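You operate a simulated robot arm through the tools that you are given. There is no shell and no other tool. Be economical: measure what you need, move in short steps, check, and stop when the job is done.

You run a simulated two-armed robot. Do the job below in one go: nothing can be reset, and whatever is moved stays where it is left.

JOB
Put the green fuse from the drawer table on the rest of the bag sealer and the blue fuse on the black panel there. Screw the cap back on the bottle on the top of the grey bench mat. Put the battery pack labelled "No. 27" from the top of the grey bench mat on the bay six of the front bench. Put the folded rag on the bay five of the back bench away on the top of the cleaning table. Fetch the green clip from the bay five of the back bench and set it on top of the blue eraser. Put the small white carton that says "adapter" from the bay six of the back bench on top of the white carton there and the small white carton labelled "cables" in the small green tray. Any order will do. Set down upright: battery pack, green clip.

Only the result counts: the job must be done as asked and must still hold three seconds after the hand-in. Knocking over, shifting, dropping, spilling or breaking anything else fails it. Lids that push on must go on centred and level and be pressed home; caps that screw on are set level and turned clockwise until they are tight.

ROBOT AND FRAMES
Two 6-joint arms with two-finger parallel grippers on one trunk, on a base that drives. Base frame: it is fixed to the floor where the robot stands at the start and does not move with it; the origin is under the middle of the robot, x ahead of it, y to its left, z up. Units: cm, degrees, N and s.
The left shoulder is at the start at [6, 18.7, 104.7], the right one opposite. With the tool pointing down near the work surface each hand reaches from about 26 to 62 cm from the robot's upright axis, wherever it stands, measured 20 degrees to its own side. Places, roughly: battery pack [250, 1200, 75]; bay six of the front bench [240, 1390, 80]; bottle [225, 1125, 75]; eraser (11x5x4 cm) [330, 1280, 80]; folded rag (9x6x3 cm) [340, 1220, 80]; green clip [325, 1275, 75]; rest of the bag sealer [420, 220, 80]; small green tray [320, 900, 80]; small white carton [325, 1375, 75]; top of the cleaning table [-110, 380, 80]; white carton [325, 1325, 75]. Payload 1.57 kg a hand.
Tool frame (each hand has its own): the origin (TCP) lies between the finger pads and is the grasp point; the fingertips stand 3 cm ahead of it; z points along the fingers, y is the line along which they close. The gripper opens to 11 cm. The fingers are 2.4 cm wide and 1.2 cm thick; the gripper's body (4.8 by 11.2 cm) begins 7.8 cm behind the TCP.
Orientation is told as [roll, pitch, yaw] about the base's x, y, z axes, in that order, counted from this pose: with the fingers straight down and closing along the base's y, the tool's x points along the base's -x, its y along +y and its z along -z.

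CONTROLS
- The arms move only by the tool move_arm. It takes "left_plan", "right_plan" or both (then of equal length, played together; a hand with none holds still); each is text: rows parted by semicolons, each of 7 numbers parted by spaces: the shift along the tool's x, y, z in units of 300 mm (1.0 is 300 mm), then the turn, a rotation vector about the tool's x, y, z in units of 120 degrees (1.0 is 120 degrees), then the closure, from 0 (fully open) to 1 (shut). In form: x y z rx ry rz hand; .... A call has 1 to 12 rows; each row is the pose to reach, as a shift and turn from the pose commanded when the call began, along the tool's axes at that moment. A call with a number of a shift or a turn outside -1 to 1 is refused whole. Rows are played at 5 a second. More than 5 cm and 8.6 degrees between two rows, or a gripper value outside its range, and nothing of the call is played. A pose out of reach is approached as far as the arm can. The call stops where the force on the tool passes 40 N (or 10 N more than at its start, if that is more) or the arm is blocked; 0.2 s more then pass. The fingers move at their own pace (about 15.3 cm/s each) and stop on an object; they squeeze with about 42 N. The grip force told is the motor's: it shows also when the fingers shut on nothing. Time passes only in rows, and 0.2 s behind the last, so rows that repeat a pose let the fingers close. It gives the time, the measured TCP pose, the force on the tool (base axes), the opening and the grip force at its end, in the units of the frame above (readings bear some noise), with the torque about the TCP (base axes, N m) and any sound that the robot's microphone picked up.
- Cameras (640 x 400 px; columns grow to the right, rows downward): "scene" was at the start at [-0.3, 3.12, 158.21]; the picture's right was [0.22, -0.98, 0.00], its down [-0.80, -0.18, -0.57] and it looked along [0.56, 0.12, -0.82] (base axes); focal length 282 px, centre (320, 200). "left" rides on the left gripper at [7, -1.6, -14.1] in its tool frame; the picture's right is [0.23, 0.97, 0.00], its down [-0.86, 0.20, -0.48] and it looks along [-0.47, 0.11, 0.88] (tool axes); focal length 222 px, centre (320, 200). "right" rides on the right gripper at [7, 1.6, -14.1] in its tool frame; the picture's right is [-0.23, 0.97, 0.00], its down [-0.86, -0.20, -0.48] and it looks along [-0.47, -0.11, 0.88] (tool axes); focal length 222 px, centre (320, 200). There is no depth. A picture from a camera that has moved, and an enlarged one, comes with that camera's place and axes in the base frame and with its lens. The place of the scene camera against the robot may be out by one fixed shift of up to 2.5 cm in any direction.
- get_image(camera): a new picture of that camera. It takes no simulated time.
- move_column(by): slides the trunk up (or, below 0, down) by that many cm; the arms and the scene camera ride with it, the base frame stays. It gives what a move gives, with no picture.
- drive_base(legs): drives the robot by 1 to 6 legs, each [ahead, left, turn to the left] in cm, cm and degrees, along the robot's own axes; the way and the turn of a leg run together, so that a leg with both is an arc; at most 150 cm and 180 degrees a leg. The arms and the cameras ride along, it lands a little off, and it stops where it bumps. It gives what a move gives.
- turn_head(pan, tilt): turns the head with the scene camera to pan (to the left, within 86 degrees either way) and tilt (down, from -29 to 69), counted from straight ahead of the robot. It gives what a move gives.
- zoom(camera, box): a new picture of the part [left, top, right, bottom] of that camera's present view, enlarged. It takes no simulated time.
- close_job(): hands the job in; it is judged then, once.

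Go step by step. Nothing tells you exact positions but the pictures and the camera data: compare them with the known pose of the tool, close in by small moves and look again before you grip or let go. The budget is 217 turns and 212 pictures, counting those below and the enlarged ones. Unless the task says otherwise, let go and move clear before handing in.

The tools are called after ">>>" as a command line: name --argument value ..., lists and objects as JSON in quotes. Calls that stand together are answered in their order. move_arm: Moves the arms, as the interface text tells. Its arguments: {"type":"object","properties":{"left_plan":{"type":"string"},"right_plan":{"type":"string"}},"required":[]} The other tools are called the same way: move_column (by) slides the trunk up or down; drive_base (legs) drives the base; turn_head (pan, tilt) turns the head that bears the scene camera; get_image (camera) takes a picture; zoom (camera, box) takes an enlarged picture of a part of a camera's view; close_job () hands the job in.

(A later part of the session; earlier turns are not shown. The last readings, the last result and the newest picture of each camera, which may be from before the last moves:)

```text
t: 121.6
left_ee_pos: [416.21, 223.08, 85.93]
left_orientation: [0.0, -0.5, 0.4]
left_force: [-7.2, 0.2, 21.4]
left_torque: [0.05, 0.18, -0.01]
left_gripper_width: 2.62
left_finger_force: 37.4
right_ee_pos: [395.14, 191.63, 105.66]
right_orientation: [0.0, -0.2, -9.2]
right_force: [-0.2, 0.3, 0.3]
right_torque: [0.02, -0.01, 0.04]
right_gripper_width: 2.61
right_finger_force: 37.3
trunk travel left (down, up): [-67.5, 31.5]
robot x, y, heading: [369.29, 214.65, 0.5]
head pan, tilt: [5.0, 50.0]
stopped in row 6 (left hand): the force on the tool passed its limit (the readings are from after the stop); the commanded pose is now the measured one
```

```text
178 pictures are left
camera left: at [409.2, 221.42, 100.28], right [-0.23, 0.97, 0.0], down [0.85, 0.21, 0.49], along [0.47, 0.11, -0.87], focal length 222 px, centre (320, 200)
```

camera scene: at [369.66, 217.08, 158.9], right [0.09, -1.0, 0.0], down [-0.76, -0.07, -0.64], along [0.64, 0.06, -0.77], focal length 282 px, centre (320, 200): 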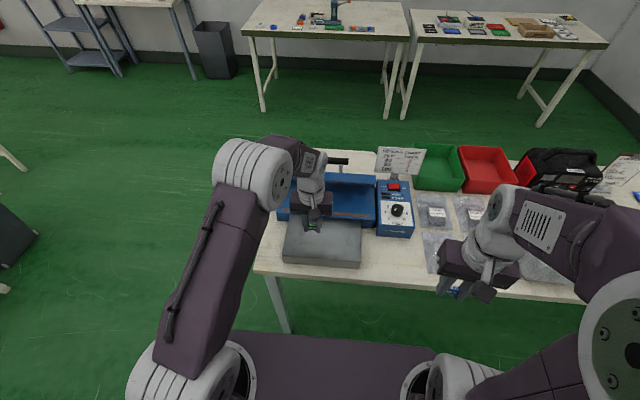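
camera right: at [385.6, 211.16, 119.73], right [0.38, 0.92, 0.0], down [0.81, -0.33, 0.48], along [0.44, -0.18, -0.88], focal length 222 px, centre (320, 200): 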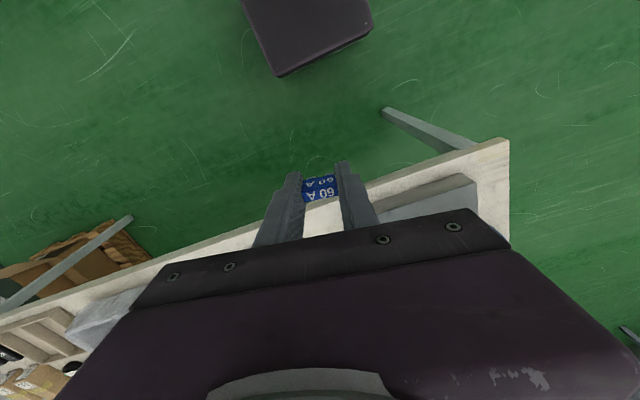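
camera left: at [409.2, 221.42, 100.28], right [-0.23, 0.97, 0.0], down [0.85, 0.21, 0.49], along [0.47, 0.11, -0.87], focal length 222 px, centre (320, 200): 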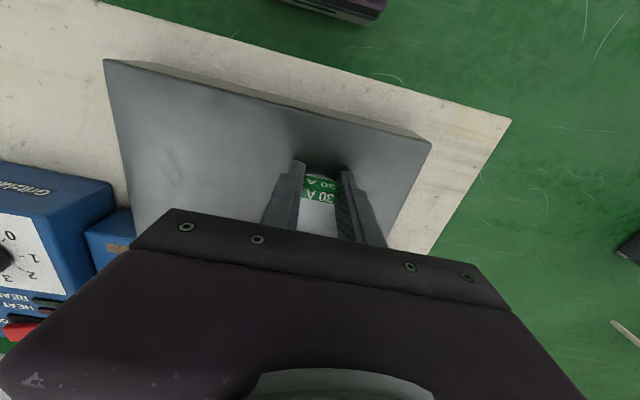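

>>> move_arm --left_plan "0 0 -0.003 0 0 0 1; 0 0 -0.003 0 0 0 0.5; 0 0 -0.003 0 0 0 0.4; 0 0 -0.06 0 0 0 0.4; 0 0 -0.2 0 0 0 0.4;0 0 -0.35 0 0 0 0.4"

>>> get_image --camera "left"

```text
t: 123.0
left_ee_pos: [416.31, 223.22, 96.4]
left_orientation: [-0.1, -0.3, 0.3]
left_force: [0.0, 0.4, 0.3]
left_torque: [0.0, 0.01, 0.0]
left_gripper_width: 6.61
left_finger_force: 0.1
right_ee_pos: [395.4, 191.59, 105.55]
right_orientation: [0.1, -0.1, -9.1]
right_force: [0.2, -0.5, 0.6]
right_torque: [0.03, -0.02, 0.03]
right_gripper_width: 2.6
right_finger_force: 36.9
trunk travel left (down, up): [-67.5, 31.5]
robot x, y, heading: [369.35, 215.05, 0.3]
head pan, tilt: [5.0, 50.0]
```

```text
177 pictures are left
camera left: at [409.33, 221.49, 110.55], right [-0.23, 0.97, 0.0], down [0.85, 0.21, 0.48], along [0.47, 0.11, -0.88], focal length 222 px, centre (320, 200)
```

left: 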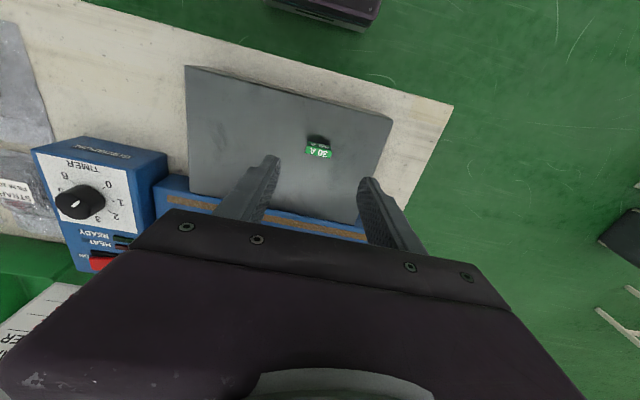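

>>> move_arm --left_plan "0.05 0 -0.1 0 0 0 0.4; 0.15 0 -0.2 0 0 0 0.4; 0.25 0 -0.3 0 0 0 0.4; 0.35 0 -0.3 0 0 0 0.2; 0.45 0.05 -0.3 0 0 0 0"

>>> zoom --camera "scene" --box '[250, 140, 450, 290]'

```text
t: 124.2
left_ee_pos: [402.65, 224.55, 105.16]
left_orientation: [-0.2, -0.3, 0.4]
left_force: [0.0, 1.2, -0.1]
left_torque: [-0.03, 0.01, 0.0]
left_gripper_width: 10.97
left_finger_force: 0.1
right_ee_pos: [395.34, 191.75, 105.68]
right_orientation: [-0.1, -0.1, -9.2]
right_force: [-0.3, 0.9, -0.6]
right_torque: [0.02, -0.04, -0.03]
right_gripper_width: 2.63
right_finger_force: 37.8
trunk travel left (down, up): [-67.5, 31.5]
robot x, y, heading: [369.24, 214.7, 0.4]
head pan, tilt: [5.0, 50.0]
```

```text
2.67 times, centred on (350, 215) of scene
camera zoom: at [369.46, 217.14, 158.9], right [0.09, -1.0, 0.0], down [-0.76, -0.07, -0.64], along [0.64, 0.06, -0.77], focal length 751 px, centre (240, 160)
```

zoom: 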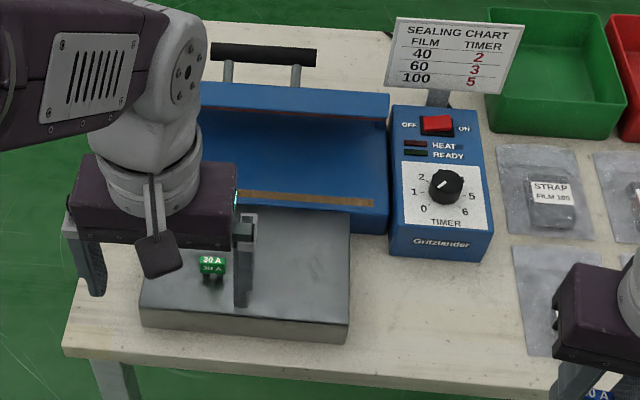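

>>> drive_base --legs '[[-22, 0, 0], [0, 130, 0], [-130, 0, 0], [-130, 0, 0], [-107, 0, 0]]'

```text
t: 149.4
left_ee_pos: [13.34, 350.18, 105.16]
left_orientation: [0.0, -0.3, 0.7]
left_force: [0.2, 0.1, -0.2]
left_torque: [0.0, 0.02, 0.0]
left_gripper_width: 10.99
left_finger_force: 0.1
right_ee_pos: [6.23, 317.27, 105.73]
right_orientation: [0.0, 0.1, -8.9]
right_force: [-0.6, 0.0, -0.4]
right_torque: [0.01, 0.01, 0.02]
right_gripper_width: 2.62
right_finger_force: 37.6
trunk travel left (down, up): [-67.5, 31.5]
robot x, y, heading: [-20.16, 340.39, 0.8]
head pan, tilt: [5.0, 50.0]
```

>>> drive_base --legs '[[-3, -140, -0.8], [0, -140, 0]]'

>>> turn_head --pan 0 --tilt 52

>>> get_image --camera "scene"

```text
t: 163.0
left_ee_pos: [12.08, 67.59, 105.21]
left_orientation: [0.0, -0.5, -0.5]
left_force: [-0.3, 0.2, -0.8]
left_torque: [0.03, 0.01, -0.01]
left_gripper_width: 11.01
left_finger_force: 0.0
right_ee_pos: [4.21, 34.91, 105.64]
right_orientation: [0.0, 0.0, -10.2]
right_force: [-0.9, -0.3, -0.1]
right_torque: [0.03, -0.01, 0.01]
right_gripper_width: 2.63
right_finger_force: 37.2
trunk travel left (down, up): [-67.5, 31.5]
robot x, y, heading: [-21.42, 58.61, -0.7]
head pan, tilt: [5.0, 50.0]
```

```text
t: 163.7
left_ee_pos: [12.04, 67.5, 105.16]
left_orientation: [0.1, -0.4, -0.5]
left_force: [-0.2, 0.0, 0.4]
left_torque: [0.0, 0.01, 0.01]
left_gripper_width: 10.99
left_finger_force: 0.1
right_ee_pos: [4.35, 34.9, 105.55]
right_orientation: [0.0, 0.0, -10.2]
right_force: [0.0, 0.0, -0.2]
right_torque: [-0.01, 0.0, 0.02]
right_gripper_width: 2.62
right_finger_force: 36.7
trunk travel left (down, up): [-67.5, 31.5]
robot x, y, heading: [-21.53, 58.3, -0.6]
head pan, tilt: [0.0, 52.0]
```

```text
175 pictures are left
camera scene: at [-21.34, 59.95, 158.63], right [-0.01, -1.0, 0.0], down [-0.79, 0.01, -0.62], along [0.62, 0.0, -0.79], focal length 282 px, centre (320, 200)
```

scene: 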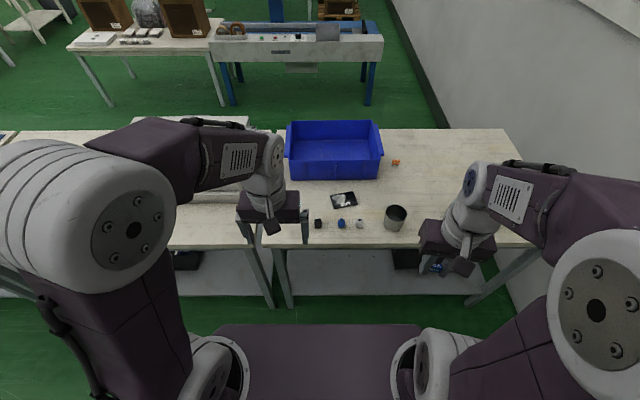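

>>> zoom --camera "scene" --box '[270, 100, 430, 250]'

>>> turn_head --pan 40 --tilt 45

>>> get_image --camera "scene"

```text
2.67 times, centred on (350, 175) of scene
camera zoom: at [-21.34, 59.95, 158.63], right [-0.01, -1.0, 0.0], down [-0.79, 0.01, -0.62], along [0.62, 0.0, -0.79], focal length 751 px, centre (240, 267)
```

zoom: 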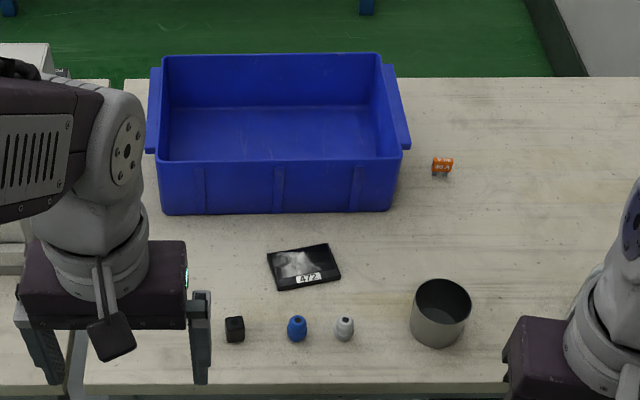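

```text
t: 164.8
left_ee_pos: [12.22, 67.56, 105.11]
left_orientation: [0.0, -0.3, -0.5]
left_force: [0.7, 0.7, -0.2]
left_torque: [0.01, -0.03, 0.0]
left_gripper_width: 10.99
left_finger_force: 0.0
right_ee_pos: [4.33, 34.8, 105.63]
right_orientation: [0.0, 0.0, -10.1]
right_force: [0.8, 1.4, 0.6]
right_torque: [0.0, -0.01, 0.0]
right_gripper_width: 2.63
right_finger_force: 37.2
trunk travel left (down, up): [-67.5, 31.5]
robot x, y, heading: [-21.68, 58.39, -0.4]
head pan, tilt: [40.0, 45.0]
```

```text
173 pictures are left
camera scene: at [-22.57, 65.19, 159.59], right [0.64, -0.77, 0.0], down [-0.55, -0.45, -0.71], along [0.55, 0.45, -0.71], focal length 282 px, centre (320, 200)
```

scene: 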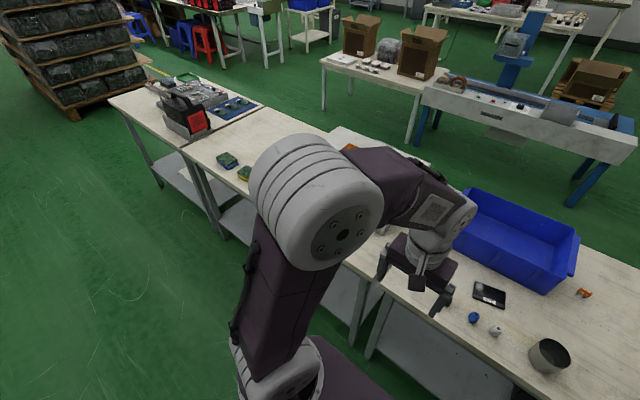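

>>> drive_base --legs '[[20, 0, 0.5]]'

>>> turn_head --pan 0 --tilt 60

>>> get_image --camera "scene"

```text
t: 166.3
left_ee_pos: [31.93, 67.79, 105.19]
left_orientation: [0.0, -0.4, 0.1]
left_force: [-0.1, 0.4, 0.4]
left_torque: [-0.02, 0.04, -0.01]
left_gripper_width: 10.99
left_finger_force: 0.0
right_ee_pos: [24.34, 35.12, 105.67]
right_orientation: [0.0, -0.1, -9.6]
right_force: [0.2, 0.0, 0.1]
right_torque: [0.0, -0.02, 0.03]
right_gripper_width: 2.6
right_finger_force: 37.1
trunk travel left (down, up): [-67.5, 31.5]
robot x, y, heading: [-1.29, 58.33, -0.1]
head pan, tilt: [40.0, 45.0]
```

```text
t: 167.4
left_ee_pos: [32.07, 67.81, 105.26]
left_orientation: [0.1, -0.4, 0.0]
left_force: [-0.2, 0.1, -0.3]
left_torque: [0.01, 0.02, -0.01]
left_gripper_width: 10.99
left_finger_force: 0.1
right_ee_pos: [24.57, 35.06, 105.68]
right_orientation: [-0.1, -0.1, -9.5]
right_force: [-0.1, 0.2, -0.1]
right_torque: [-0.02, 0.03, -0.01]
right_gripper_width: 2.62
right_finger_force: 37.3
trunk travel left (down, up): [-67.5, 31.5]
robot x, y, heading: [-1.68, 58.07, -0.0]
head pan, tilt: [0.0, 60.0]
```

```text
172 pictures are left
camera scene: at [-2.23, 59.92, 157.64], right [0.0, -1.0, 0.0], down [-0.87, 0.0, -0.5], along [0.5, 0.0, -0.87], focal length 282 px, centre (320, 200)
```

scene: 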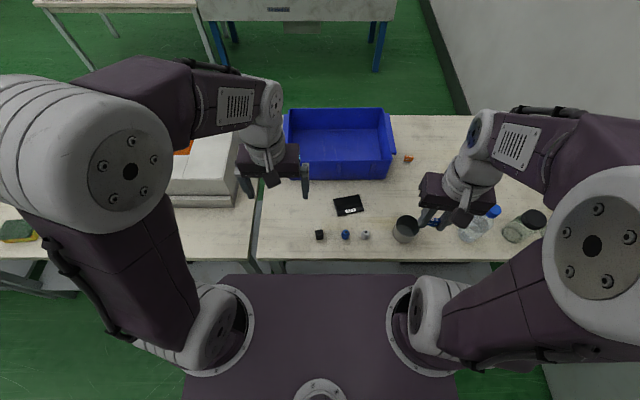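

>>> move_arm --right_plan "-0.08 0.1 0 0 0 0 1;-0.16 0.2 0 0 0 0 1;-0.25 0.3 0.05 0 0 0 1;-0.33 0.4 0.12 0 0 0 1;-0.41 0.48 0.2 0 0 0 1;-0.48 0.563 0.3 0 0 0 1;-0.48 0.563 0.43 0 0 0 1" --left_plan "0 0.08 0 0 0 0 0;0 0.16 0 0 0 0 0;0 0.24 0 0 0 0 0;0 0.24 0 0 0 0 0;0 0.24 0 0 0 0 0;0 0.24 0 0 0 0 0;0 0.24 0 0 0 0 0"

>>> get_image --camera "right"

```text
t: 169.0
left_ee_pos: [32.1, 74.85, 105.1]
left_orientation: [0.0, -0.3, 0.1]
left_force: [0.9, 0.3, -0.3]
left_torque: [-0.02, 0.0, -0.03]
left_gripper_width: 10.99
left_finger_force: 0.0
right_ee_pos: [41.57, 49.35, 92.68]
right_orientation: [0.0, -0.2, -9.5]
right_force: [-0.3, 0.6, -0.5]
right_torque: [0.02, 0.01, 0.02]
right_gripper_width: 2.61
right_finger_force: 37.3
trunk travel left (down, up): [-67.5, 31.5]
robot x, y, heading: [-1.49, 58.43, 0.4]
head pan, tilt: [0.0, 60.0]
```

```text
171 pictures are left
camera right: at [34.81, 52.12, 106.92], right [0.39, 0.92, 0.0], down [0.81, -0.34, 0.48], along [0.44, -0.18, -0.88], focal length 222 px, centre (320, 200)
```

right: 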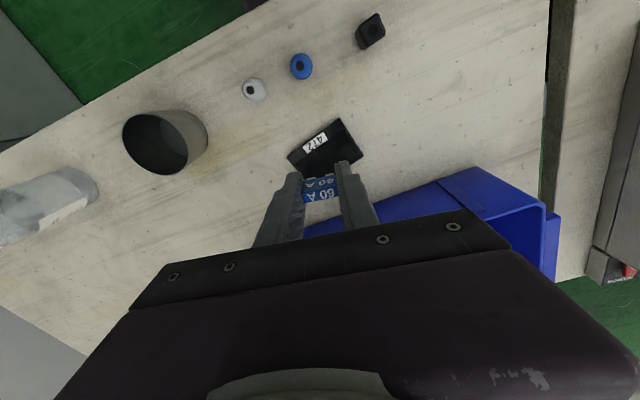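

>>> move_arm --right_plan "-0.072 0.012 0.12 0 0 0 1;-0.072 0.012 0.24 0 0 0 1;-0.072 0.012 0.34 0 0 0 1;-0.072 0.012 0.36 0 0 0 1;-0.072 0.012 0.37 0 0 0 1;-0.072 0.012 0.378 0 0 0 1"

>>> get_image --camera "right"

```text
t: 170.4
left_ee_pos: [32.03, 74.96, 105.2]
left_orientation: [0.0, -0.3, 0.0]
left_force: [-0.1, -0.6, 0.3]
left_torque: [0.0, 0.0, -0.01]
left_gripper_width: 11.02
left_finger_force: 0.0
right_ee_pos: [43.71, 49.37, 81.26]
right_orientation: [0.0, -0.1, -9.5]
right_force: [0.6, 0.1, -0.2]
right_torque: [0.0, -0.01, 0.01]
right_gripper_width: 2.62
right_finger_force: 37.0
trunk travel left (down, up): [-67.5, 31.5]
robot x, y, heading: [-1.45, 58.3, -0.1]
head pan, tilt: [0.0, 60.0]
```

```text
170 pictures are left
camera right: at [36.99, 52.13, 95.57], right [0.39, 0.92, 0.0], down [0.81, -0.34, 0.48], along [0.44, -0.18, -0.88], focal length 222 px, centre (320, 200)
```

right: 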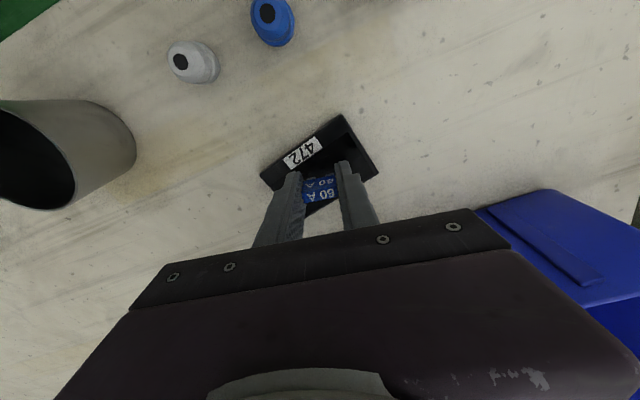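

>>> move_arm --right_plan "0 0 0.005 0 0 0 1;0 0 0.009 0 0 0 1;0 0 0.012 0 0 0 1"

```text
t: 171.2
left_ee_pos: [32.11, 75.12, 105.18]
left_orientation: [0.0, -0.4, 0.1]
left_force: [-0.5, -0.9, -0.4]
left_torque: [0.01, -0.01, -0.01]
left_gripper_width: 10.98
left_finger_force: 0.1
right_ee_pos: [43.56, 49.29, 81.07]
right_orientation: [0.0, 0.0, -9.5]
right_force: [-0.8, -0.1, 1.2]
right_torque: [0.01, -0.01, -0.01]
right_gripper_width: 2.61
right_finger_force: 36.9
trunk travel left (down, up): [-67.5, 31.5]
robot x, y, heading: [-1.43, 58.33, 0.1]
head pan, tilt: [0.0, 60.0]
```

>>> move_arm --right_plan "0 0 0.004 0 0 0 1;0 0 0.008 0 0 0 1;0 0 0.012 0 0 0 1"

```text
t: 172.0
left_ee_pos: [32.07, 75.02, 105.15]
left_orientation: [0.0, -0.4, 0.1]
left_force: [-0.1, -1.1, 0.1]
left_torque: [0.01, 0.01, 0.06]
left_gripper_width: 11.0
left_finger_force: 0.0
right_ee_pos: [43.69, 49.31, 80.76]
right_orientation: [0.0, 0.0, -9.5]
right_force: [0.6, -0.4, -0.2]
right_torque: [-0.02, -0.02, 0.03]
right_gripper_width: 2.64
right_finger_force: 37.4
trunk travel left (down, up): [-67.5, 31.5]
robot x, y, heading: [-1.5, 58.52, 0.3]
head pan, tilt: [0.0, 60.0]
```

>>> move_arm --right_plan "0 0 0.004 0 0 0 1;0 0 0.008 0 0 0 1;0 0 0.012 0 0 0 1;0 0 0.015 0 0 0 1"

```text
t: 173.0
left_ee_pos: [31.84, 74.99, 105.26]
left_orientation: [-0.1, -0.6, 0.1]
left_force: [-0.1, 0.6, 0.3]
left_torque: [-0.03, 0.01, 0.01]
left_gripper_width: 10.99
left_finger_force: 0.0
right_ee_pos: [43.68, 49.36, 80.45]
right_orientation: [0.2, -0.4, -9.6]
right_force: [0.4, -2.3, 24.1]
right_torque: [-0.04, -0.07, 0.0]
right_gripper_width: 2.64
right_finger_force: 37.6
trunk travel left (down, up): [-67.5, 31.5]
robot x, y, heading: [-1.55, 58.44, 0.2]
head pan, tilt: [0.0, 60.0]
```

Contact at 24 N; I release and rise.

>>> move_arm --right_plan "0 0 -0.008 0 0 0 1; 0 0 -0.008 0 0 0 0.6; 0 0 -0.008 0 0 0 0.4; 0 0 -0.1 0 0 0 0.4; 0 0 -0.25 0 0 0 0.4;0 0 -0.4 0 0 0 0.4"

>>> get_image --camera "right"

```text
t: 174.4
left_ee_pos: [31.97, 74.98, 105.31]
left_orientation: [0.0, -0.4, 0.1]
left_force: [-0.5, -0.1, 0.0]
left_torque: [0.0, -0.02, 0.0]
left_gripper_width: 11.0
left_finger_force: 0.1
right_ee_pos: [43.55, 49.24, 92.31]
right_orientation: [0.0, 0.0, -9.5]
right_force: [-1.0, 0.0, -0.1]
right_torque: [-0.01, 0.0, 0.01]
right_gripper_width: 6.58
right_finger_force: 0.0
trunk travel left (down, up): [-67.5, 31.5]
robot x, y, heading: [-1.39, 58.3, 0.1]
head pan, tilt: [0.0, 60.0]
```

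```text
169 pictures are left
camera right: at [36.87, 52.09, 106.5], right [0.39, 0.92, 0.0], down [0.81, -0.34, 0.48], along [0.44, -0.18, -0.88], focal length 222 px, centre (320, 200)
```

right: 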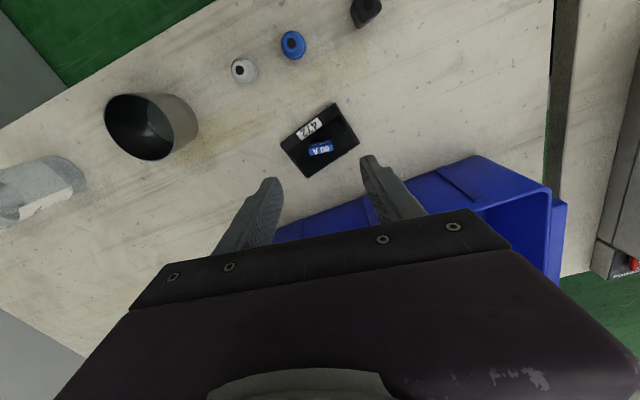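

>>> move_arm --right_plan "0.05 -0.05 -0.12 0 0 0 0.4;0.15 -0.1 -0.24 0 0 0 0.4;0.27 -0.15 -0.33 0 0 0 0.2;0.4 -0.2 -0.42 0 0 0 0"

>>> zoom --camera "scene" --box '[240, 100, 440, 260]'

```text
t: 175.4
left_ee_pos: [31.73, 74.9, 105.15]
left_orientation: [0.0, -0.5, 0.1]
left_force: [-0.9, -1.0, -0.1]
left_torque: [0.02, -0.05, 0.0]
left_gripper_width: 10.99
left_finger_force: 0.0
right_ee_pos: [30.45, 45.34, 105.08]
right_orientation: [0.0, -0.1, -9.5]
right_force: [-0.1, 1.0, 0.6]
right_torque: [0.03, 0.01, 0.01]
right_gripper_width: 11.01
right_finger_force: 0.0
trunk travel left (down, up): [-67.5, 31.5]
robot x, y, heading: [-1.61, 58.2, 0.1]
head pan, tilt: [0.0, 60.0]
```

```text
2.50 times, centred on (340, 180) of scene
camera zoom: at [-2.57, 59.86, 157.64], right [0.0, -1.0, 0.0], down [-0.86, 0.0, -0.5], along [0.5, 0.0, -0.86], focal length 704 px, centre (270, 250)
```

zoom: 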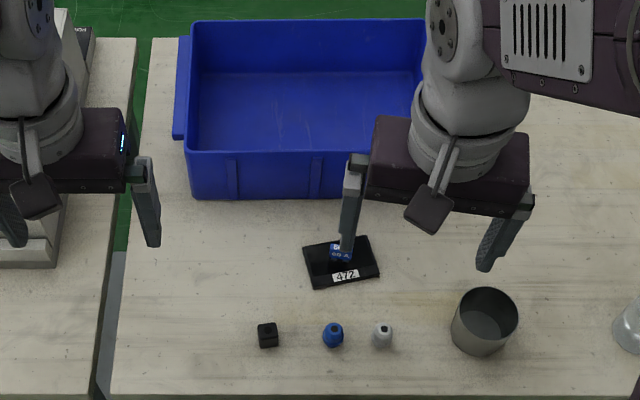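

>>> drive_base --legs '[[-22, 0, 0], [0, 145, 0], [0, 142, 0], [130, 0, 0], [60, 0, 0], [0, 0, 90]]'

>>> turn_head --pan -20 --tilt 15

>>> get_image --camera "scene"

```text
t: 203.6
left_ee_pos: [148.78, 380.24, 105.16]
left_orientation: [0.0, -0.4, 90.0]
left_force: [-0.9, 0.5, -0.4]
left_torque: [0.0, 0.0, -0.02]
left_gripper_width: 11.0
left_finger_force: 0.1
right_ee_pos: [178.35, 378.91, 105.04]
right_orientation: [0.0, 0.0, 80.4]
right_force: [0.2, 1.0, 0.6]
right_torque: [-0.01, 0.01, 0.0]
right_gripper_width: 10.98
right_finger_force: 0.2
trunk travel left (down, up): [-67.5, 31.5]
robot x, y, heading: [165.19, 346.51, 90.1]
head pan, tilt: [0.0, 60.0]
```

```text
t: 204.7
left_ee_pos: [148.69, 380.15, 105.21]
left_orientation: [0.1, -0.3, 89.9]
left_force: [0.3, -0.1, -0.4]
left_torque: [0.0, -0.02, 0.03]
left_gripper_width: 11.01
left_finger_force: 0.1
right_ee_pos: [178.42, 378.93, 104.99]
right_orientation: [0.0, 0.1, 80.5]
right_force: [-0.3, -0.1, 0.4]
right_torque: [-0.03, 0.01, -0.02]
right_gripper_width: 11.01
right_finger_force: 0.0
trunk travel left (down, up): [-67.5, 31.5]
robot x, y, heading: [165.83, 346.54, 90.2]
head pan, tilt: [-20.0, 15.0]
```

```text
167 pictures are left
camera scene: at [167.22, 350.91, 164.26], right [0.94, -0.34, 0.0], down [-0.09, -0.24, -0.97], along [0.33, 0.91, -0.26], focal length 282 px, centre (320, 200)
```

scene: 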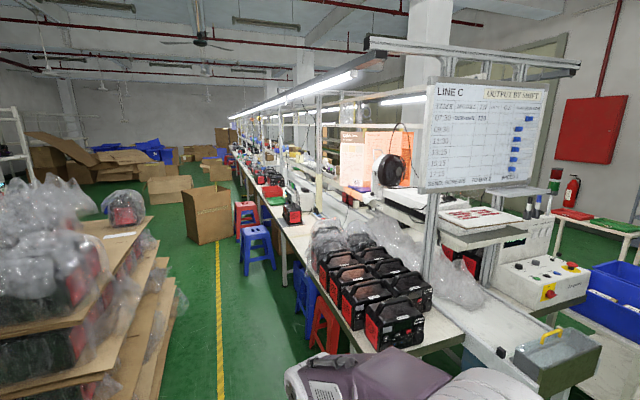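

>>> drive_base --legs '[[140, 0, 0], [90, 0, 0]]'

>>> turn_head --pan 0 --tilt 20

>>> get_image --camera "scene"

```text
t: 216.0
left_ee_pos: [149.48, 608.95, 105.25]
left_orientation: [0.0, -0.4, 89.9]
left_force: [-0.2, -0.1, -0.1]
left_torque: [-0.02, -0.01, -0.02]
left_gripper_width: 11.02
left_finger_force: 0.0
right_ee_pos: [179.04, 607.47, 105.1]
right_orientation: [0.1, -0.1, 80.4]
right_force: [-0.6, -0.5, 0.5]
right_torque: [0.01, -0.01, -0.01]
right_gripper_width: 11.0
right_finger_force: 0.1
trunk travel left (down, up): [-67.5, 31.5]
robot x, y, heading: [165.86, 574.93, 90.2]
head pan, tilt: [-20.0, 15.0]
```

```text
t: 216.8
left_ee_pos: [149.42, 608.91, 105.19]
left_orientation: [0.0, -0.4, 90.0]
left_force: [0.1, 0.7, -0.1]
left_torque: [0.03, 0.01, -0.01]
left_gripper_width: 11.0
left_finger_force: 0.1
right_ee_pos: [179.0, 607.56, 105.0]
right_orientation: [0.0, 0.0, 80.4]
right_force: [0.0, -0.1, -1.0]
right_torque: [0.03, 0.04, -0.01]
right_gripper_width: 11.02
right_finger_force: 0.1
trunk travel left (down, up): [-67.5, 31.5]
robot x, y, heading: [166.04, 575.07, 90.1]
head pan, tilt: [0.0, 20.0]
```

```text
166 pictures are left
camera scene: at [164.7, 580.13, 163.46], right [1.0, 0.0, 0.0], down [0.0, -0.34, -0.94], along [0.0, 0.94, -0.34], focal length 282 px, centre (320, 200)
```

scene: 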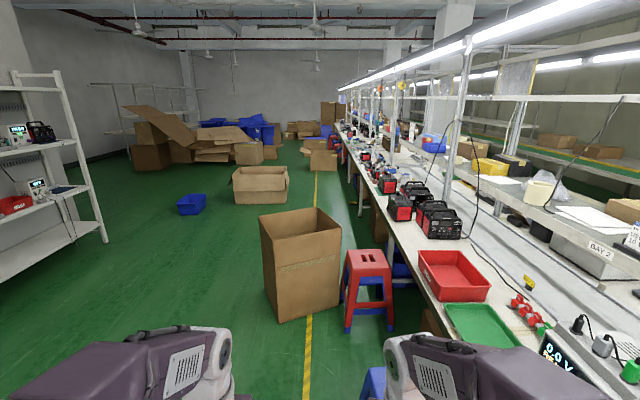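

>>> drive_base --legs '[[60, 98, 0], [140, 0, 0], [90, 0, 0], [40, -96, 0]]'

>>> get_image --camera "scene"

>>> turn_head --pan -50 --tilt 20

>>> get_image --camera "scene"

```text
t: 219.2
left_ee_pos: [125.73, 623.5, 105.05]
left_orientation: [-0.3, -0.1, 90.4]
left_force: [0.2, 0.0, -0.9]
left_torque: [-0.02, -0.09, -0.02]
left_gripper_width: 10.98
left_finger_force: 0.1
right_ee_pos: [155.49, 622.35, 105.01]
right_orientation: [-0.4, 0.0, 80.7]
right_force: [0.0, 0.7, -0.6]
right_torque: [-0.06, -0.03, 0.0]
right_gripper_width: 10.99
right_finger_force: 0.1
trunk travel left (down, up): [-67.5, 31.5]
robot x, y, heading: [143.19, 589.71, 90.3]
head pan, tilt: [0.0, 20.0]
stopped in leg 1: the robot was blocked; the commanded pose is now the measured one
```

```text
165 pictures are left
camera scene: at [140.94, 594.9, 163.44], right [1.0, 0.01, 0.01], down [0.01, -0.34, -0.94], along [0.0, 0.94, -0.34], focal length 282 px, centre (320, 200)
```

scene: 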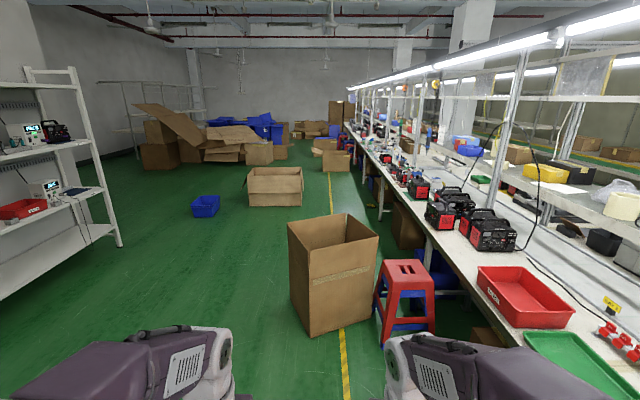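

```text
t: 220.4
left_ee_pos: [126.3, 623.15, 105.15]
left_orientation: [0.0, -0.3, 90.4]
left_force: [-0.7, 0.2, -0.4]
left_torque: [0.01, -0.01, 0.0]
left_gripper_width: 11.01
left_finger_force: 0.1
right_ee_pos: [155.94, 622.06, 104.86]
right_orientation: [0.0, 0.0, 80.8]
right_force: [0.9, -0.1, 1.1]
right_torque: [0.0, -0.01, -0.02]
right_gripper_width: 11.0
right_finger_force: 0.2
trunk travel left (down, up): [-67.5, 31.5]
robot x, y, heading: [142.89, 589.45, 90.5]
head pan, tilt: [-50.0, 20.0]
```

```text
164 pictures are left
camera scene: at [148.87, 591.29, 163.46], right [0.65, -0.76, 0.0], down [-0.26, -0.22, -0.94], along [0.72, 0.61, -0.34], focal length 282 px, centre (320, 200)
```

scene: 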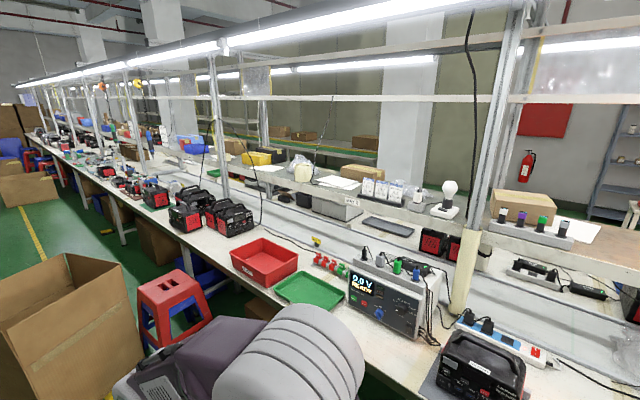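

>>> turn_head --pan 70 --tilt 45

>>> get_image --camera "scene"

```text
t: 222.4
left_ee_pos: [126.34, 623.1, 105.22]
left_orientation: [0.1, -0.4, 90.4]
left_force: [0.7, -0.6, 0.2]
left_torque: [0.0, 0.02, -0.02]
left_gripper_width: 10.98
left_finger_force: 0.1
right_ee_pos: [155.86, 622.11, 104.99]
right_orientation: [0.0, -0.1, 80.6]
right_force: [0.9, -0.8, -0.2]
right_torque: [-0.02, 0.0, 0.01]
right_gripper_width: 10.99
right_finger_force: 0.0
trunk travel left (down, up): [-67.5, 31.5]
robot x, y, heading: [143.2, 589.62, 90.5]
head pan, tilt: [70.0, 45.0]
```

```text
163 pictures are left
camera scene: at [134.18, 587.94, 159.59], right [0.34, 0.94, 0.0], down [0.67, -0.24, -0.71], along [-0.67, 0.24, -0.71], focal length 282 px, centre (320, 200)
```

scene: 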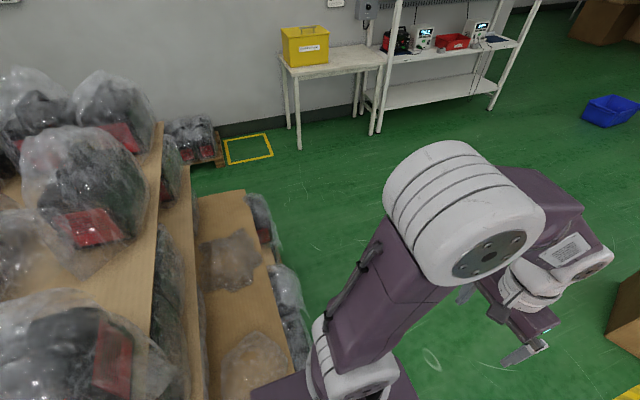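

>>> drive_base --legs '[[0, -6, -0.5], [57, 0, 0], [0, 80, 0], [140, 0, 0], [70, 0, 0], [50, -95, 0]]'

>>> turn_head --pan 0 --tilt 25

>>> get_image --camera "scene"

```text
t: 245.3
left_ee_pos: [150.23, 940.48, 105.23]
left_orientation: [0.0, -0.4, 89.6]
left_force: [-0.7, 0.6, 0.0]
left_torque: [-0.01, -0.01, -0.03]
left_gripper_width: 11.01
left_finger_force: 0.0
right_ee_pos: [179.85, 938.95, 104.96]
right_orientation: [0.0, -0.1, 80.1]
right_force: [0.1, 0.4, 0.6]
right_torque: [0.03, 0.01, 0.0]
right_gripper_width: 11.0
right_finger_force: 0.0
trunk travel left (down, up): [-67.5, 31.5]
robot x, y, heading: [166.63, 906.96, 89.9]
head pan, tilt: [70.0, 45.0]
```

```text
t: 246.7
left_ee_pos: [150.27, 940.41, 105.22]
left_orientation: [0.0, -0.3, 89.6]
left_force: [-0.3, 0.1, 0.1]
left_torque: [0.01, 0.03, -0.02]
left_gripper_width: 11.01
left_finger_force: 0.1
right_ee_pos: [179.74, 938.93, 104.97]
right_orientation: [0.0, 0.0, 79.9]
right_force: [0.6, 0.6, -0.7]
right_torque: [-0.02, 0.01, 0.0]
right_gripper_width: 10.99
right_finger_force: 0.0
trunk travel left (down, up): [-67.5, 31.5]
robot x, y, heading: [166.59, 906.64, 89.7]
head pan, tilt: [0.0, 25.0]
```

```text
162 pictures are left
camera scene: at [165.24, 911.48, 162.64], right [1.0, -0.01, 0.0], down [0.0, -0.42, -0.91], along [0.01, 0.91, -0.42], focal length 282 px, centre (320, 200)
```

scene: 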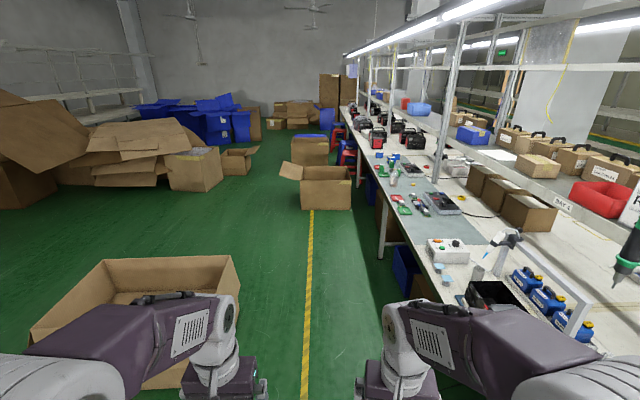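

>>> zoom --camera "scene" --box '[340, 90, 580, 240]'

```text
2.67 times, centred on (460, 165) of scene
camera zoom: at [165.24, 911.48, 162.64], right [1.0, -0.01, 0.0], down [0.0, -0.42, -0.91], along [0.01, 0.91, -0.42], focal length 751 px, centre (-53, 293)
```

zoom: 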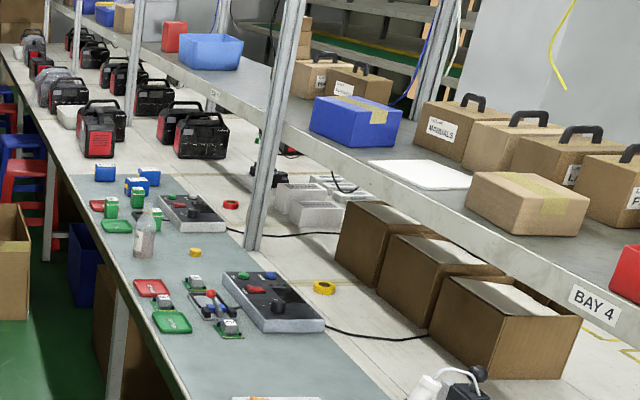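

>>> drive_base --legs '[[120, 5, 0], [95, 8, 0], [0, 0, -90]]'

>>> turn_head --pan 0 --tilt 40

>>> get_image --camera "scene"

```text
t: 261.3
left_ee_pos: [189.62, 1138.53, 105.18]
left_orientation: [0.1, -0.3, -1.8]
left_force: [0.4, 0.6, 0.5]
left_torque: [0.01, 0.02, -0.02]
left_gripper_width: 11.0
left_finger_force: 0.0
right_ee_pos: [187.47, 1109.17, 104.94]
right_orientation: [0.0, 0.0, -11.6]
right_force: [-0.3, -0.8, 0.4]
right_torque: [0.01, 0.02, 0.02]
right_gripper_width: 11.0
right_finger_force: 0.1
trunk travel left (down, up): [-67.5, 31.5]
robot x, y, heading: [155.43, 1123.3, -1.8]
head pan, tilt: [0.0, 25.0]
```

```text
t: 262.0
left_ee_pos: [189.67, 1138.75, 105.08]
left_orientation: [0.0, -0.2, -1.8]
left_force: [-0.1, 0.0, 0.4]
left_torque: [0.02, -0.02, 0.02]
left_gripper_width: 10.99
left_finger_force: 0.1
right_ee_pos: [187.47, 1109.12, 104.96]
right_orientation: [0.1, 0.0, -11.4]
right_force: [0.0, 1.1, 0.1]
right_torque: [0.0, -0.02, -0.02]
right_gripper_width: 10.99
right_finger_force: 0.1
trunk travel left (down, up): [-67.5, 31.5]
robot x, y, heading: [155.51, 1123.2, -1.9]
head pan, tilt: [0.0, 40.0]
```

```text
160 pictures are left
camera scene: at [156.74, 1124.63, 160.32], right [-0.03, -1.0, 0.0], down [-0.64, 0.02, -0.77], along [0.77, -0.02, -0.64], focal length 282 px, centre (320, 200)
```

scene: 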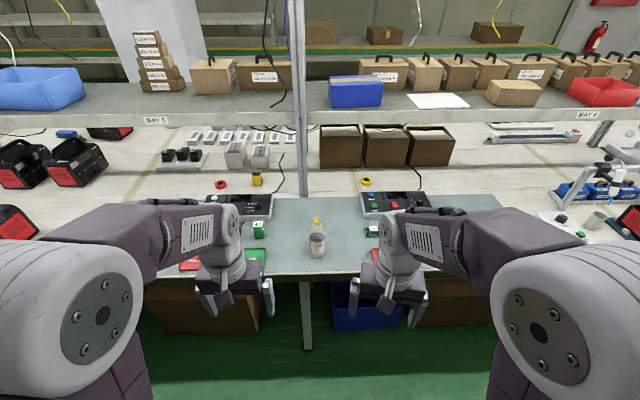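

>>> zoom --camera "scene" --box '[170, 160, 470, 310]'

>>> zoom --camera "scene" --box '[270, 190, 370, 270]'

```text
2.13 times, centred on (320, 235) of scene
camera zoom: at [156.74, 1124.63, 160.32], right [-0.03, -1.0, 0.0], down [-0.64, 0.02, -0.77], along [0.77, -0.02, -0.64], focal length 601 px, centre (320, 125)
```

zoom: 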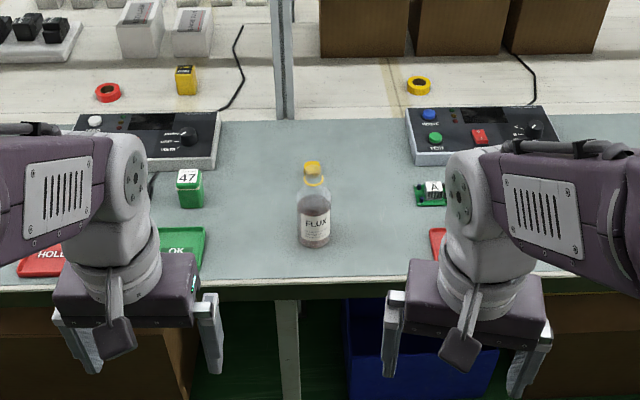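

```text
5.00 times, centred on (320, 230) of scene
camera zoom: at [156.74, 1124.63, 160.32], right [-0.03, -1.0, 0.0], down [-0.64, 0.02, -0.77], along [0.77, -0.02, -0.64], focal length 1409 px, centre (320, 50)
```

zoom: 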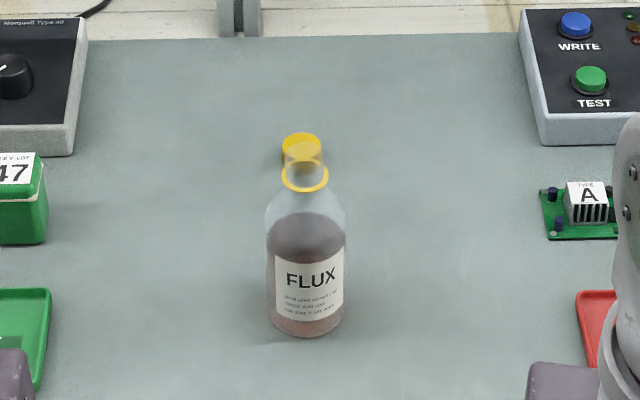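

>>> drive_base --legs '[[28, 0, 1.8]]'

>>> turn_head --pan 0 --tilt 50

>>> get_image --camera "scene"

>>> get_image --camera "right"

```text
t: 264.0
left_ee_pos: [217.05, 1139.09, 105.31]
left_orientation: [0.1, -0.5, -0.2]
left_force: [0.7, -0.1, 0.4]
left_torque: [0.0, 0.0, -0.05]
left_gripper_width: 11.02
left_finger_force: 0.1
right_ee_pos: [215.49, 1109.59, 104.93]
right_orientation: [0.0, -0.1, -9.9]
right_force: [0.2, -0.4, 0.5]
right_torque: [0.0, 0.02, 0.0]
right_gripper_width: 10.98
right_finger_force: 0.1
trunk travel left (down, up): [-67.5, 31.5]
robot x, y, heading: [183.18, 1122.58, -0.3]
head pan, tilt: [0.0, 40.0]
```

```text
t: 264.7
left_ee_pos: [216.97, 1139.13, 105.08]
left_orientation: [0.0, -0.3, -0.2]
left_force: [0.1, -0.8, 1.1]
left_torque: [0.03, -0.01, 0.03]
left_gripper_width: 11.01
left_finger_force: 0.1
right_ee_pos: [215.66, 1109.52, 104.83]
right_orientation: [0.0, 0.0, -9.8]
right_force: [0.6, -0.1, 1.1]
right_torque: [0.0, 0.01, -0.01]
right_gripper_width: 11.02
right_finger_force: 0.0
trunk travel left (down, up): [-67.5, 31.5]
robot x, y, heading: [183.35, 1122.71, -0.3]
head pan, tilt: [0.0, 50.0]
```

```text
157 pictures are left
camera scene: at [183.87, 1124.21, 158.9], right [0.0, -1.0, 0.0], down [-0.77, 0.0, -0.64], along [0.64, 0.0, -0.77], focal length 282 px, centre (320, 200)
```

scene: 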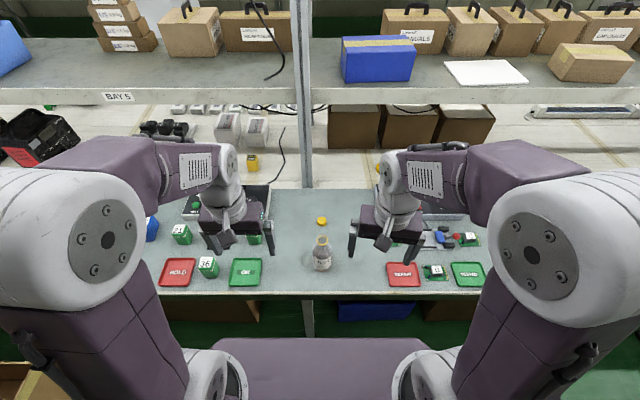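

```text
156 pictures are left
camera right: at [209.02, 1112.34, 119.16], right [0.39, 0.92, 0.0], down [0.81, -0.34, 0.48], along [0.44, -0.19, -0.88], focal length 222 px, centre (320, 200)
```

right: 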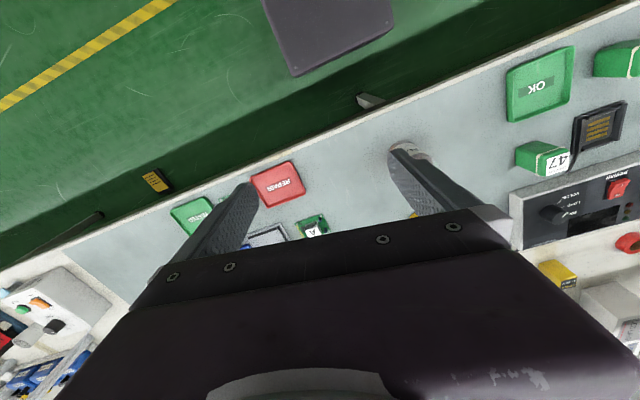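

>>> move_arm --right_plan "-0.14 0.02 0 0 0 0 0;-0.28 0.05 0 0 0 0 0;-0.42 0.07 0 0 0 0 0;-0.56 0.09 0 0 0 0 0;-0.7 0.12 0 0 0 0 0;-0.837 0.14 0 0 0 0 0;-0.82 0.24 0.08 0 0 0 0;-0.8 0.34 0.18 0 0 0 0;-0.785 0.44 0.28 0 0 0 0;-0.77 0.547 0.38 0 0 0 0"

>>> get_image --camera "right"

```text
t: 266.9
left_ee_pos: [217.06, 1139.27, 105.21]
left_orientation: [-0.1, -0.4, -0.2]
left_force: [0.4, 0.1, -0.6]
left_torque: [-0.01, -0.03, 0.0]
left_gripper_width: 11.0
left_finger_force: 0.0
right_ee_pos: [240.24, 1121.57, 93.41]
right_orientation: [0.0, -0.2, -9.9]
right_force: [-0.5, 0.3, 0.0]
right_torque: [-0.01, -0.01, 0.01]
right_gripper_width: 11.02
right_finger_force: 0.1
right hand out of reach, approached as far as the arm can: row 10
trunk travel left (down, up): [-67.5, 31.5]
robot x, y, heading: [183.24, 1122.88, -0.2]
head pan, tilt: [0.0, 50.0]
```

```text
155 pictures are left
camera right: at [233.52, 1124.29, 107.69], right [0.39, 0.92, 0.0], down [0.81, -0.34, 0.48], along [0.44, -0.19, -0.88], focal length 222 px, centre (320, 200)
```

right: 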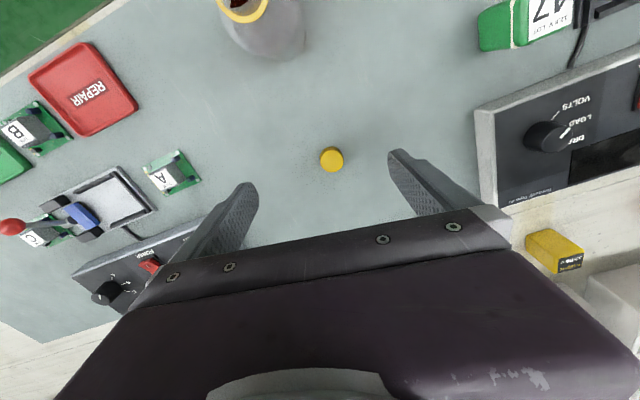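

>>> drive_base --legs '[[5, 0, 0.2]]'

>>> get_image --camera "right"

```text
t: 267.8
left_ee_pos: [221.82, 1139.23, 105.31]
left_orientation: [0.0, -0.5, 0.0]
left_force: [0.2, 0.2, 0.1]
left_torque: [-0.01, -0.02, -0.02]
left_gripper_width: 11.01
left_finger_force: 0.0
right_ee_pos: [245.18, 1121.53, 93.56]
right_orientation: [0.0, -0.1, -9.6]
right_force: [-0.4, 0.2, -0.3]
right_torque: [0.01, 0.01, 0.01]
right_gripper_width: 11.0
right_finger_force: 0.0
trunk travel left (down, up): [-67.5, 31.5]
robot x, y, heading: [188.27, 1122.69, -0.1]
head pan, tilt: [0.0, 50.0]
```

```text
154 pictures are left
camera right: at [238.4, 1124.36, 107.8], right [0.39, 0.92, 0.0], down [0.81, -0.34, 0.48], along [0.44, -0.19, -0.88], focal length 222 px, centre (320, 200)
```

right: 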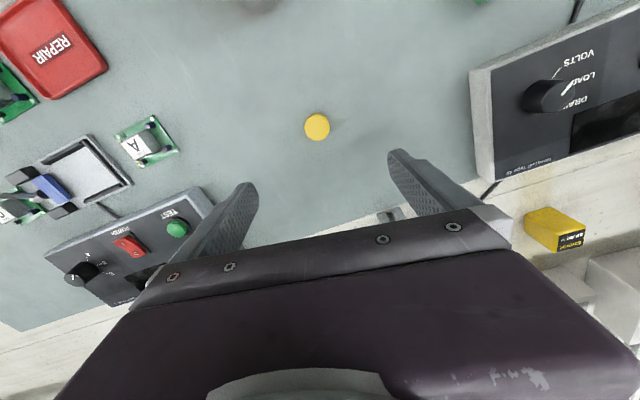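

>>> move_arm --right_plan "0.063 -0.004 0.14 0 0 0 0;0.063 -0.004 0.28 0 0 0 0.2;0.063 -0.004 0.4 0 0 0 0.4;0.063 -0.004 0.45 0 0 0 0.4"

>>> get_image --camera "right"

```text
t: 268.8
left_ee_pos: [221.9, 1139.26, 105.17]
left_orientation: [0.0, -0.4, 0.0]
left_force: [-0.9, -0.1, 0.9]
left_torque: [0.01, 0.0, 0.01]
left_gripper_width: 10.99
left_finger_force: 0.1
right_ee_pos: [243.39, 1121.79, 79.88]
right_orientation: [0.1, -0.1, -9.6]
right_force: [0.4, 0.1, -0.5]
right_torque: [-0.02, -0.04, 0.0]
right_gripper_width: 6.62
right_finger_force: 0.1
trunk travel left (down, up): [-67.5, 31.5]
robot x, y, heading: [188.22, 1122.36, 0.4]
head pan, tilt: [0.0, 50.0]
```

```text
153 pictures are left
camera right: at [236.65, 1124.52, 94.16], right [0.39, 0.92, 0.0], down [0.81, -0.34, 0.48], along [0.44, -0.19, -0.88], focal length 222 px, centre (320, 200)
```

right: 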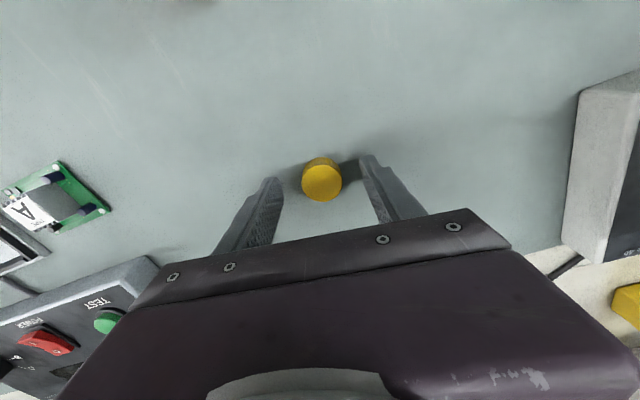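

>>> move_arm --right_plan "0 0 0 0 0 0 1;0 0 0 0 0 0 1;0 0 0 0 0 0 1;0 0 -0.06 0 0 0 1;0 0 -0.2 0 0 0 1;0 0 -0.35 0 0 0 1;0 0 -0.5 0 0 0 1;0 0 -0.65 0 0 0 1;0 0 -0.8 0 0 0 1"

>>> zoom --camera "right" --box '[240, 120, 400, 240]'

```text
t: 270.8
left_ee_pos: [221.91, 1139.21, 105.25]
left_orientation: [-0.1, -0.4, -0.1]
left_force: [-0.2, 0.1, -0.9]
left_torque: [-0.02, -0.03, -0.05]
left_gripper_width: 10.99
left_finger_force: 0.0
right_ee_pos: [243.33, 1121.94, 104.03]
right_orientation: [-0.1, 0.0, -9.5]
right_force: [-0.5, 0.1, 0.1]
right_torque: [0.04, 0.0, -0.06]
right_gripper_width: 3.03
right_finger_force: 39.7
trunk travel left (down, up): [-67.5, 31.5]
robot x, y, heading: [188.51, 1122.58, 0.2]
head pan, tilt: [0.0, 50.0]
```

```text
3.33 times, centred on (320, 180) of right
camera zoom: at [236.69, 1124.64, 118.23], right [0.39, 0.92, 0.0], down [0.81, -0.34, 0.48], along [0.44, -0.19, -0.88], focal length 740 px, centre (320, 267)
```

zoom: 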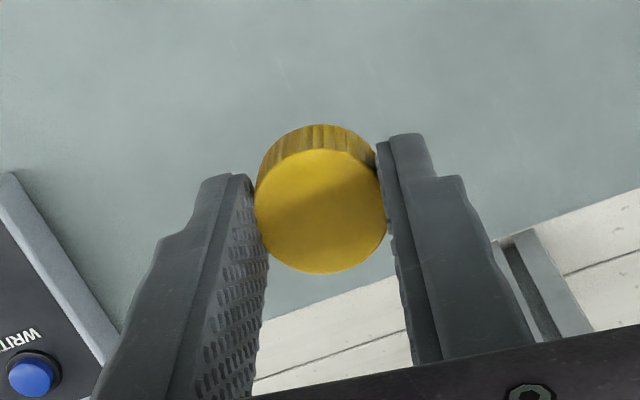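

>>> get_image --camera "left"

>>> zoom --camera "scene" --box '[260, 180, 380, 300]'

```text
151 pictures are left
camera left: at [215.0, 1137.63, 119.44], right [-0.23, 0.97, 0.0], down [0.85, 0.2, 0.48], along [0.47, 0.11, -0.88], focal length 222 px, centre (320, 200)
```

left: 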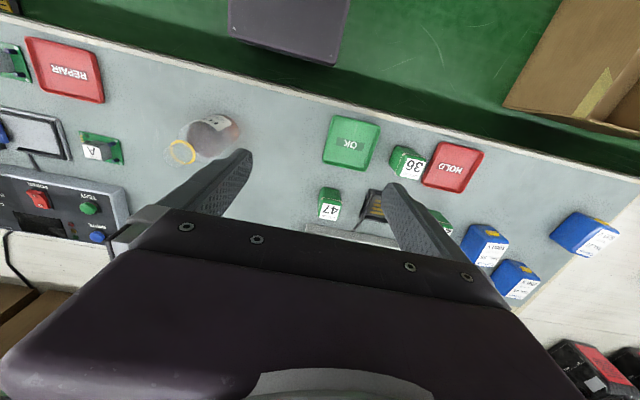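

```text
3.33 times, centred on (320, 240) of scene
camera zoom: at [188.76, 1124.21, 158.89], right [0.0, -1.0, 0.0], down [-0.77, 0.0, -0.64], along [0.64, 0.0, -0.77], focal length 939 px, centre (320, 67)
```

zoom: 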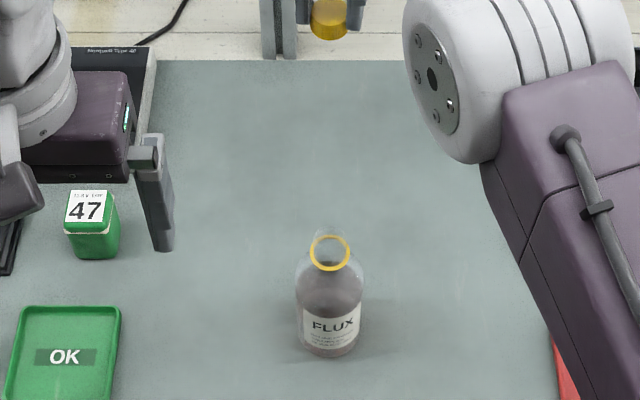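

>>> zoom --camera "left" --box '[140, 80, 300, 200]'

```text
3.33 times, centred on (220, 140) of left
camera zoom: at [215.0, 1137.63, 119.44], right [-0.23, 0.97, 0.0], down [0.85, 0.2, 0.48], along [0.47, 0.11, -0.88], focal length 740 px, centre (653, 400)
```

zoom: 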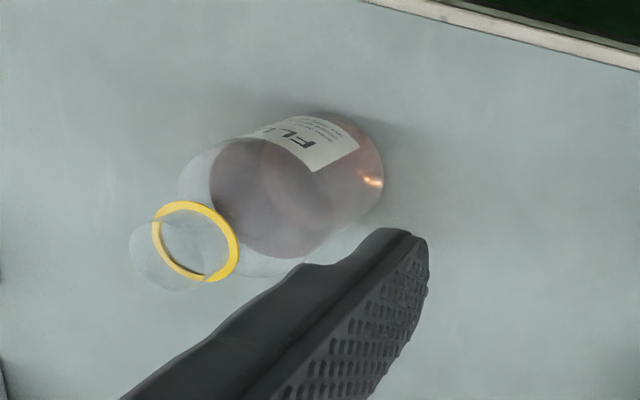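

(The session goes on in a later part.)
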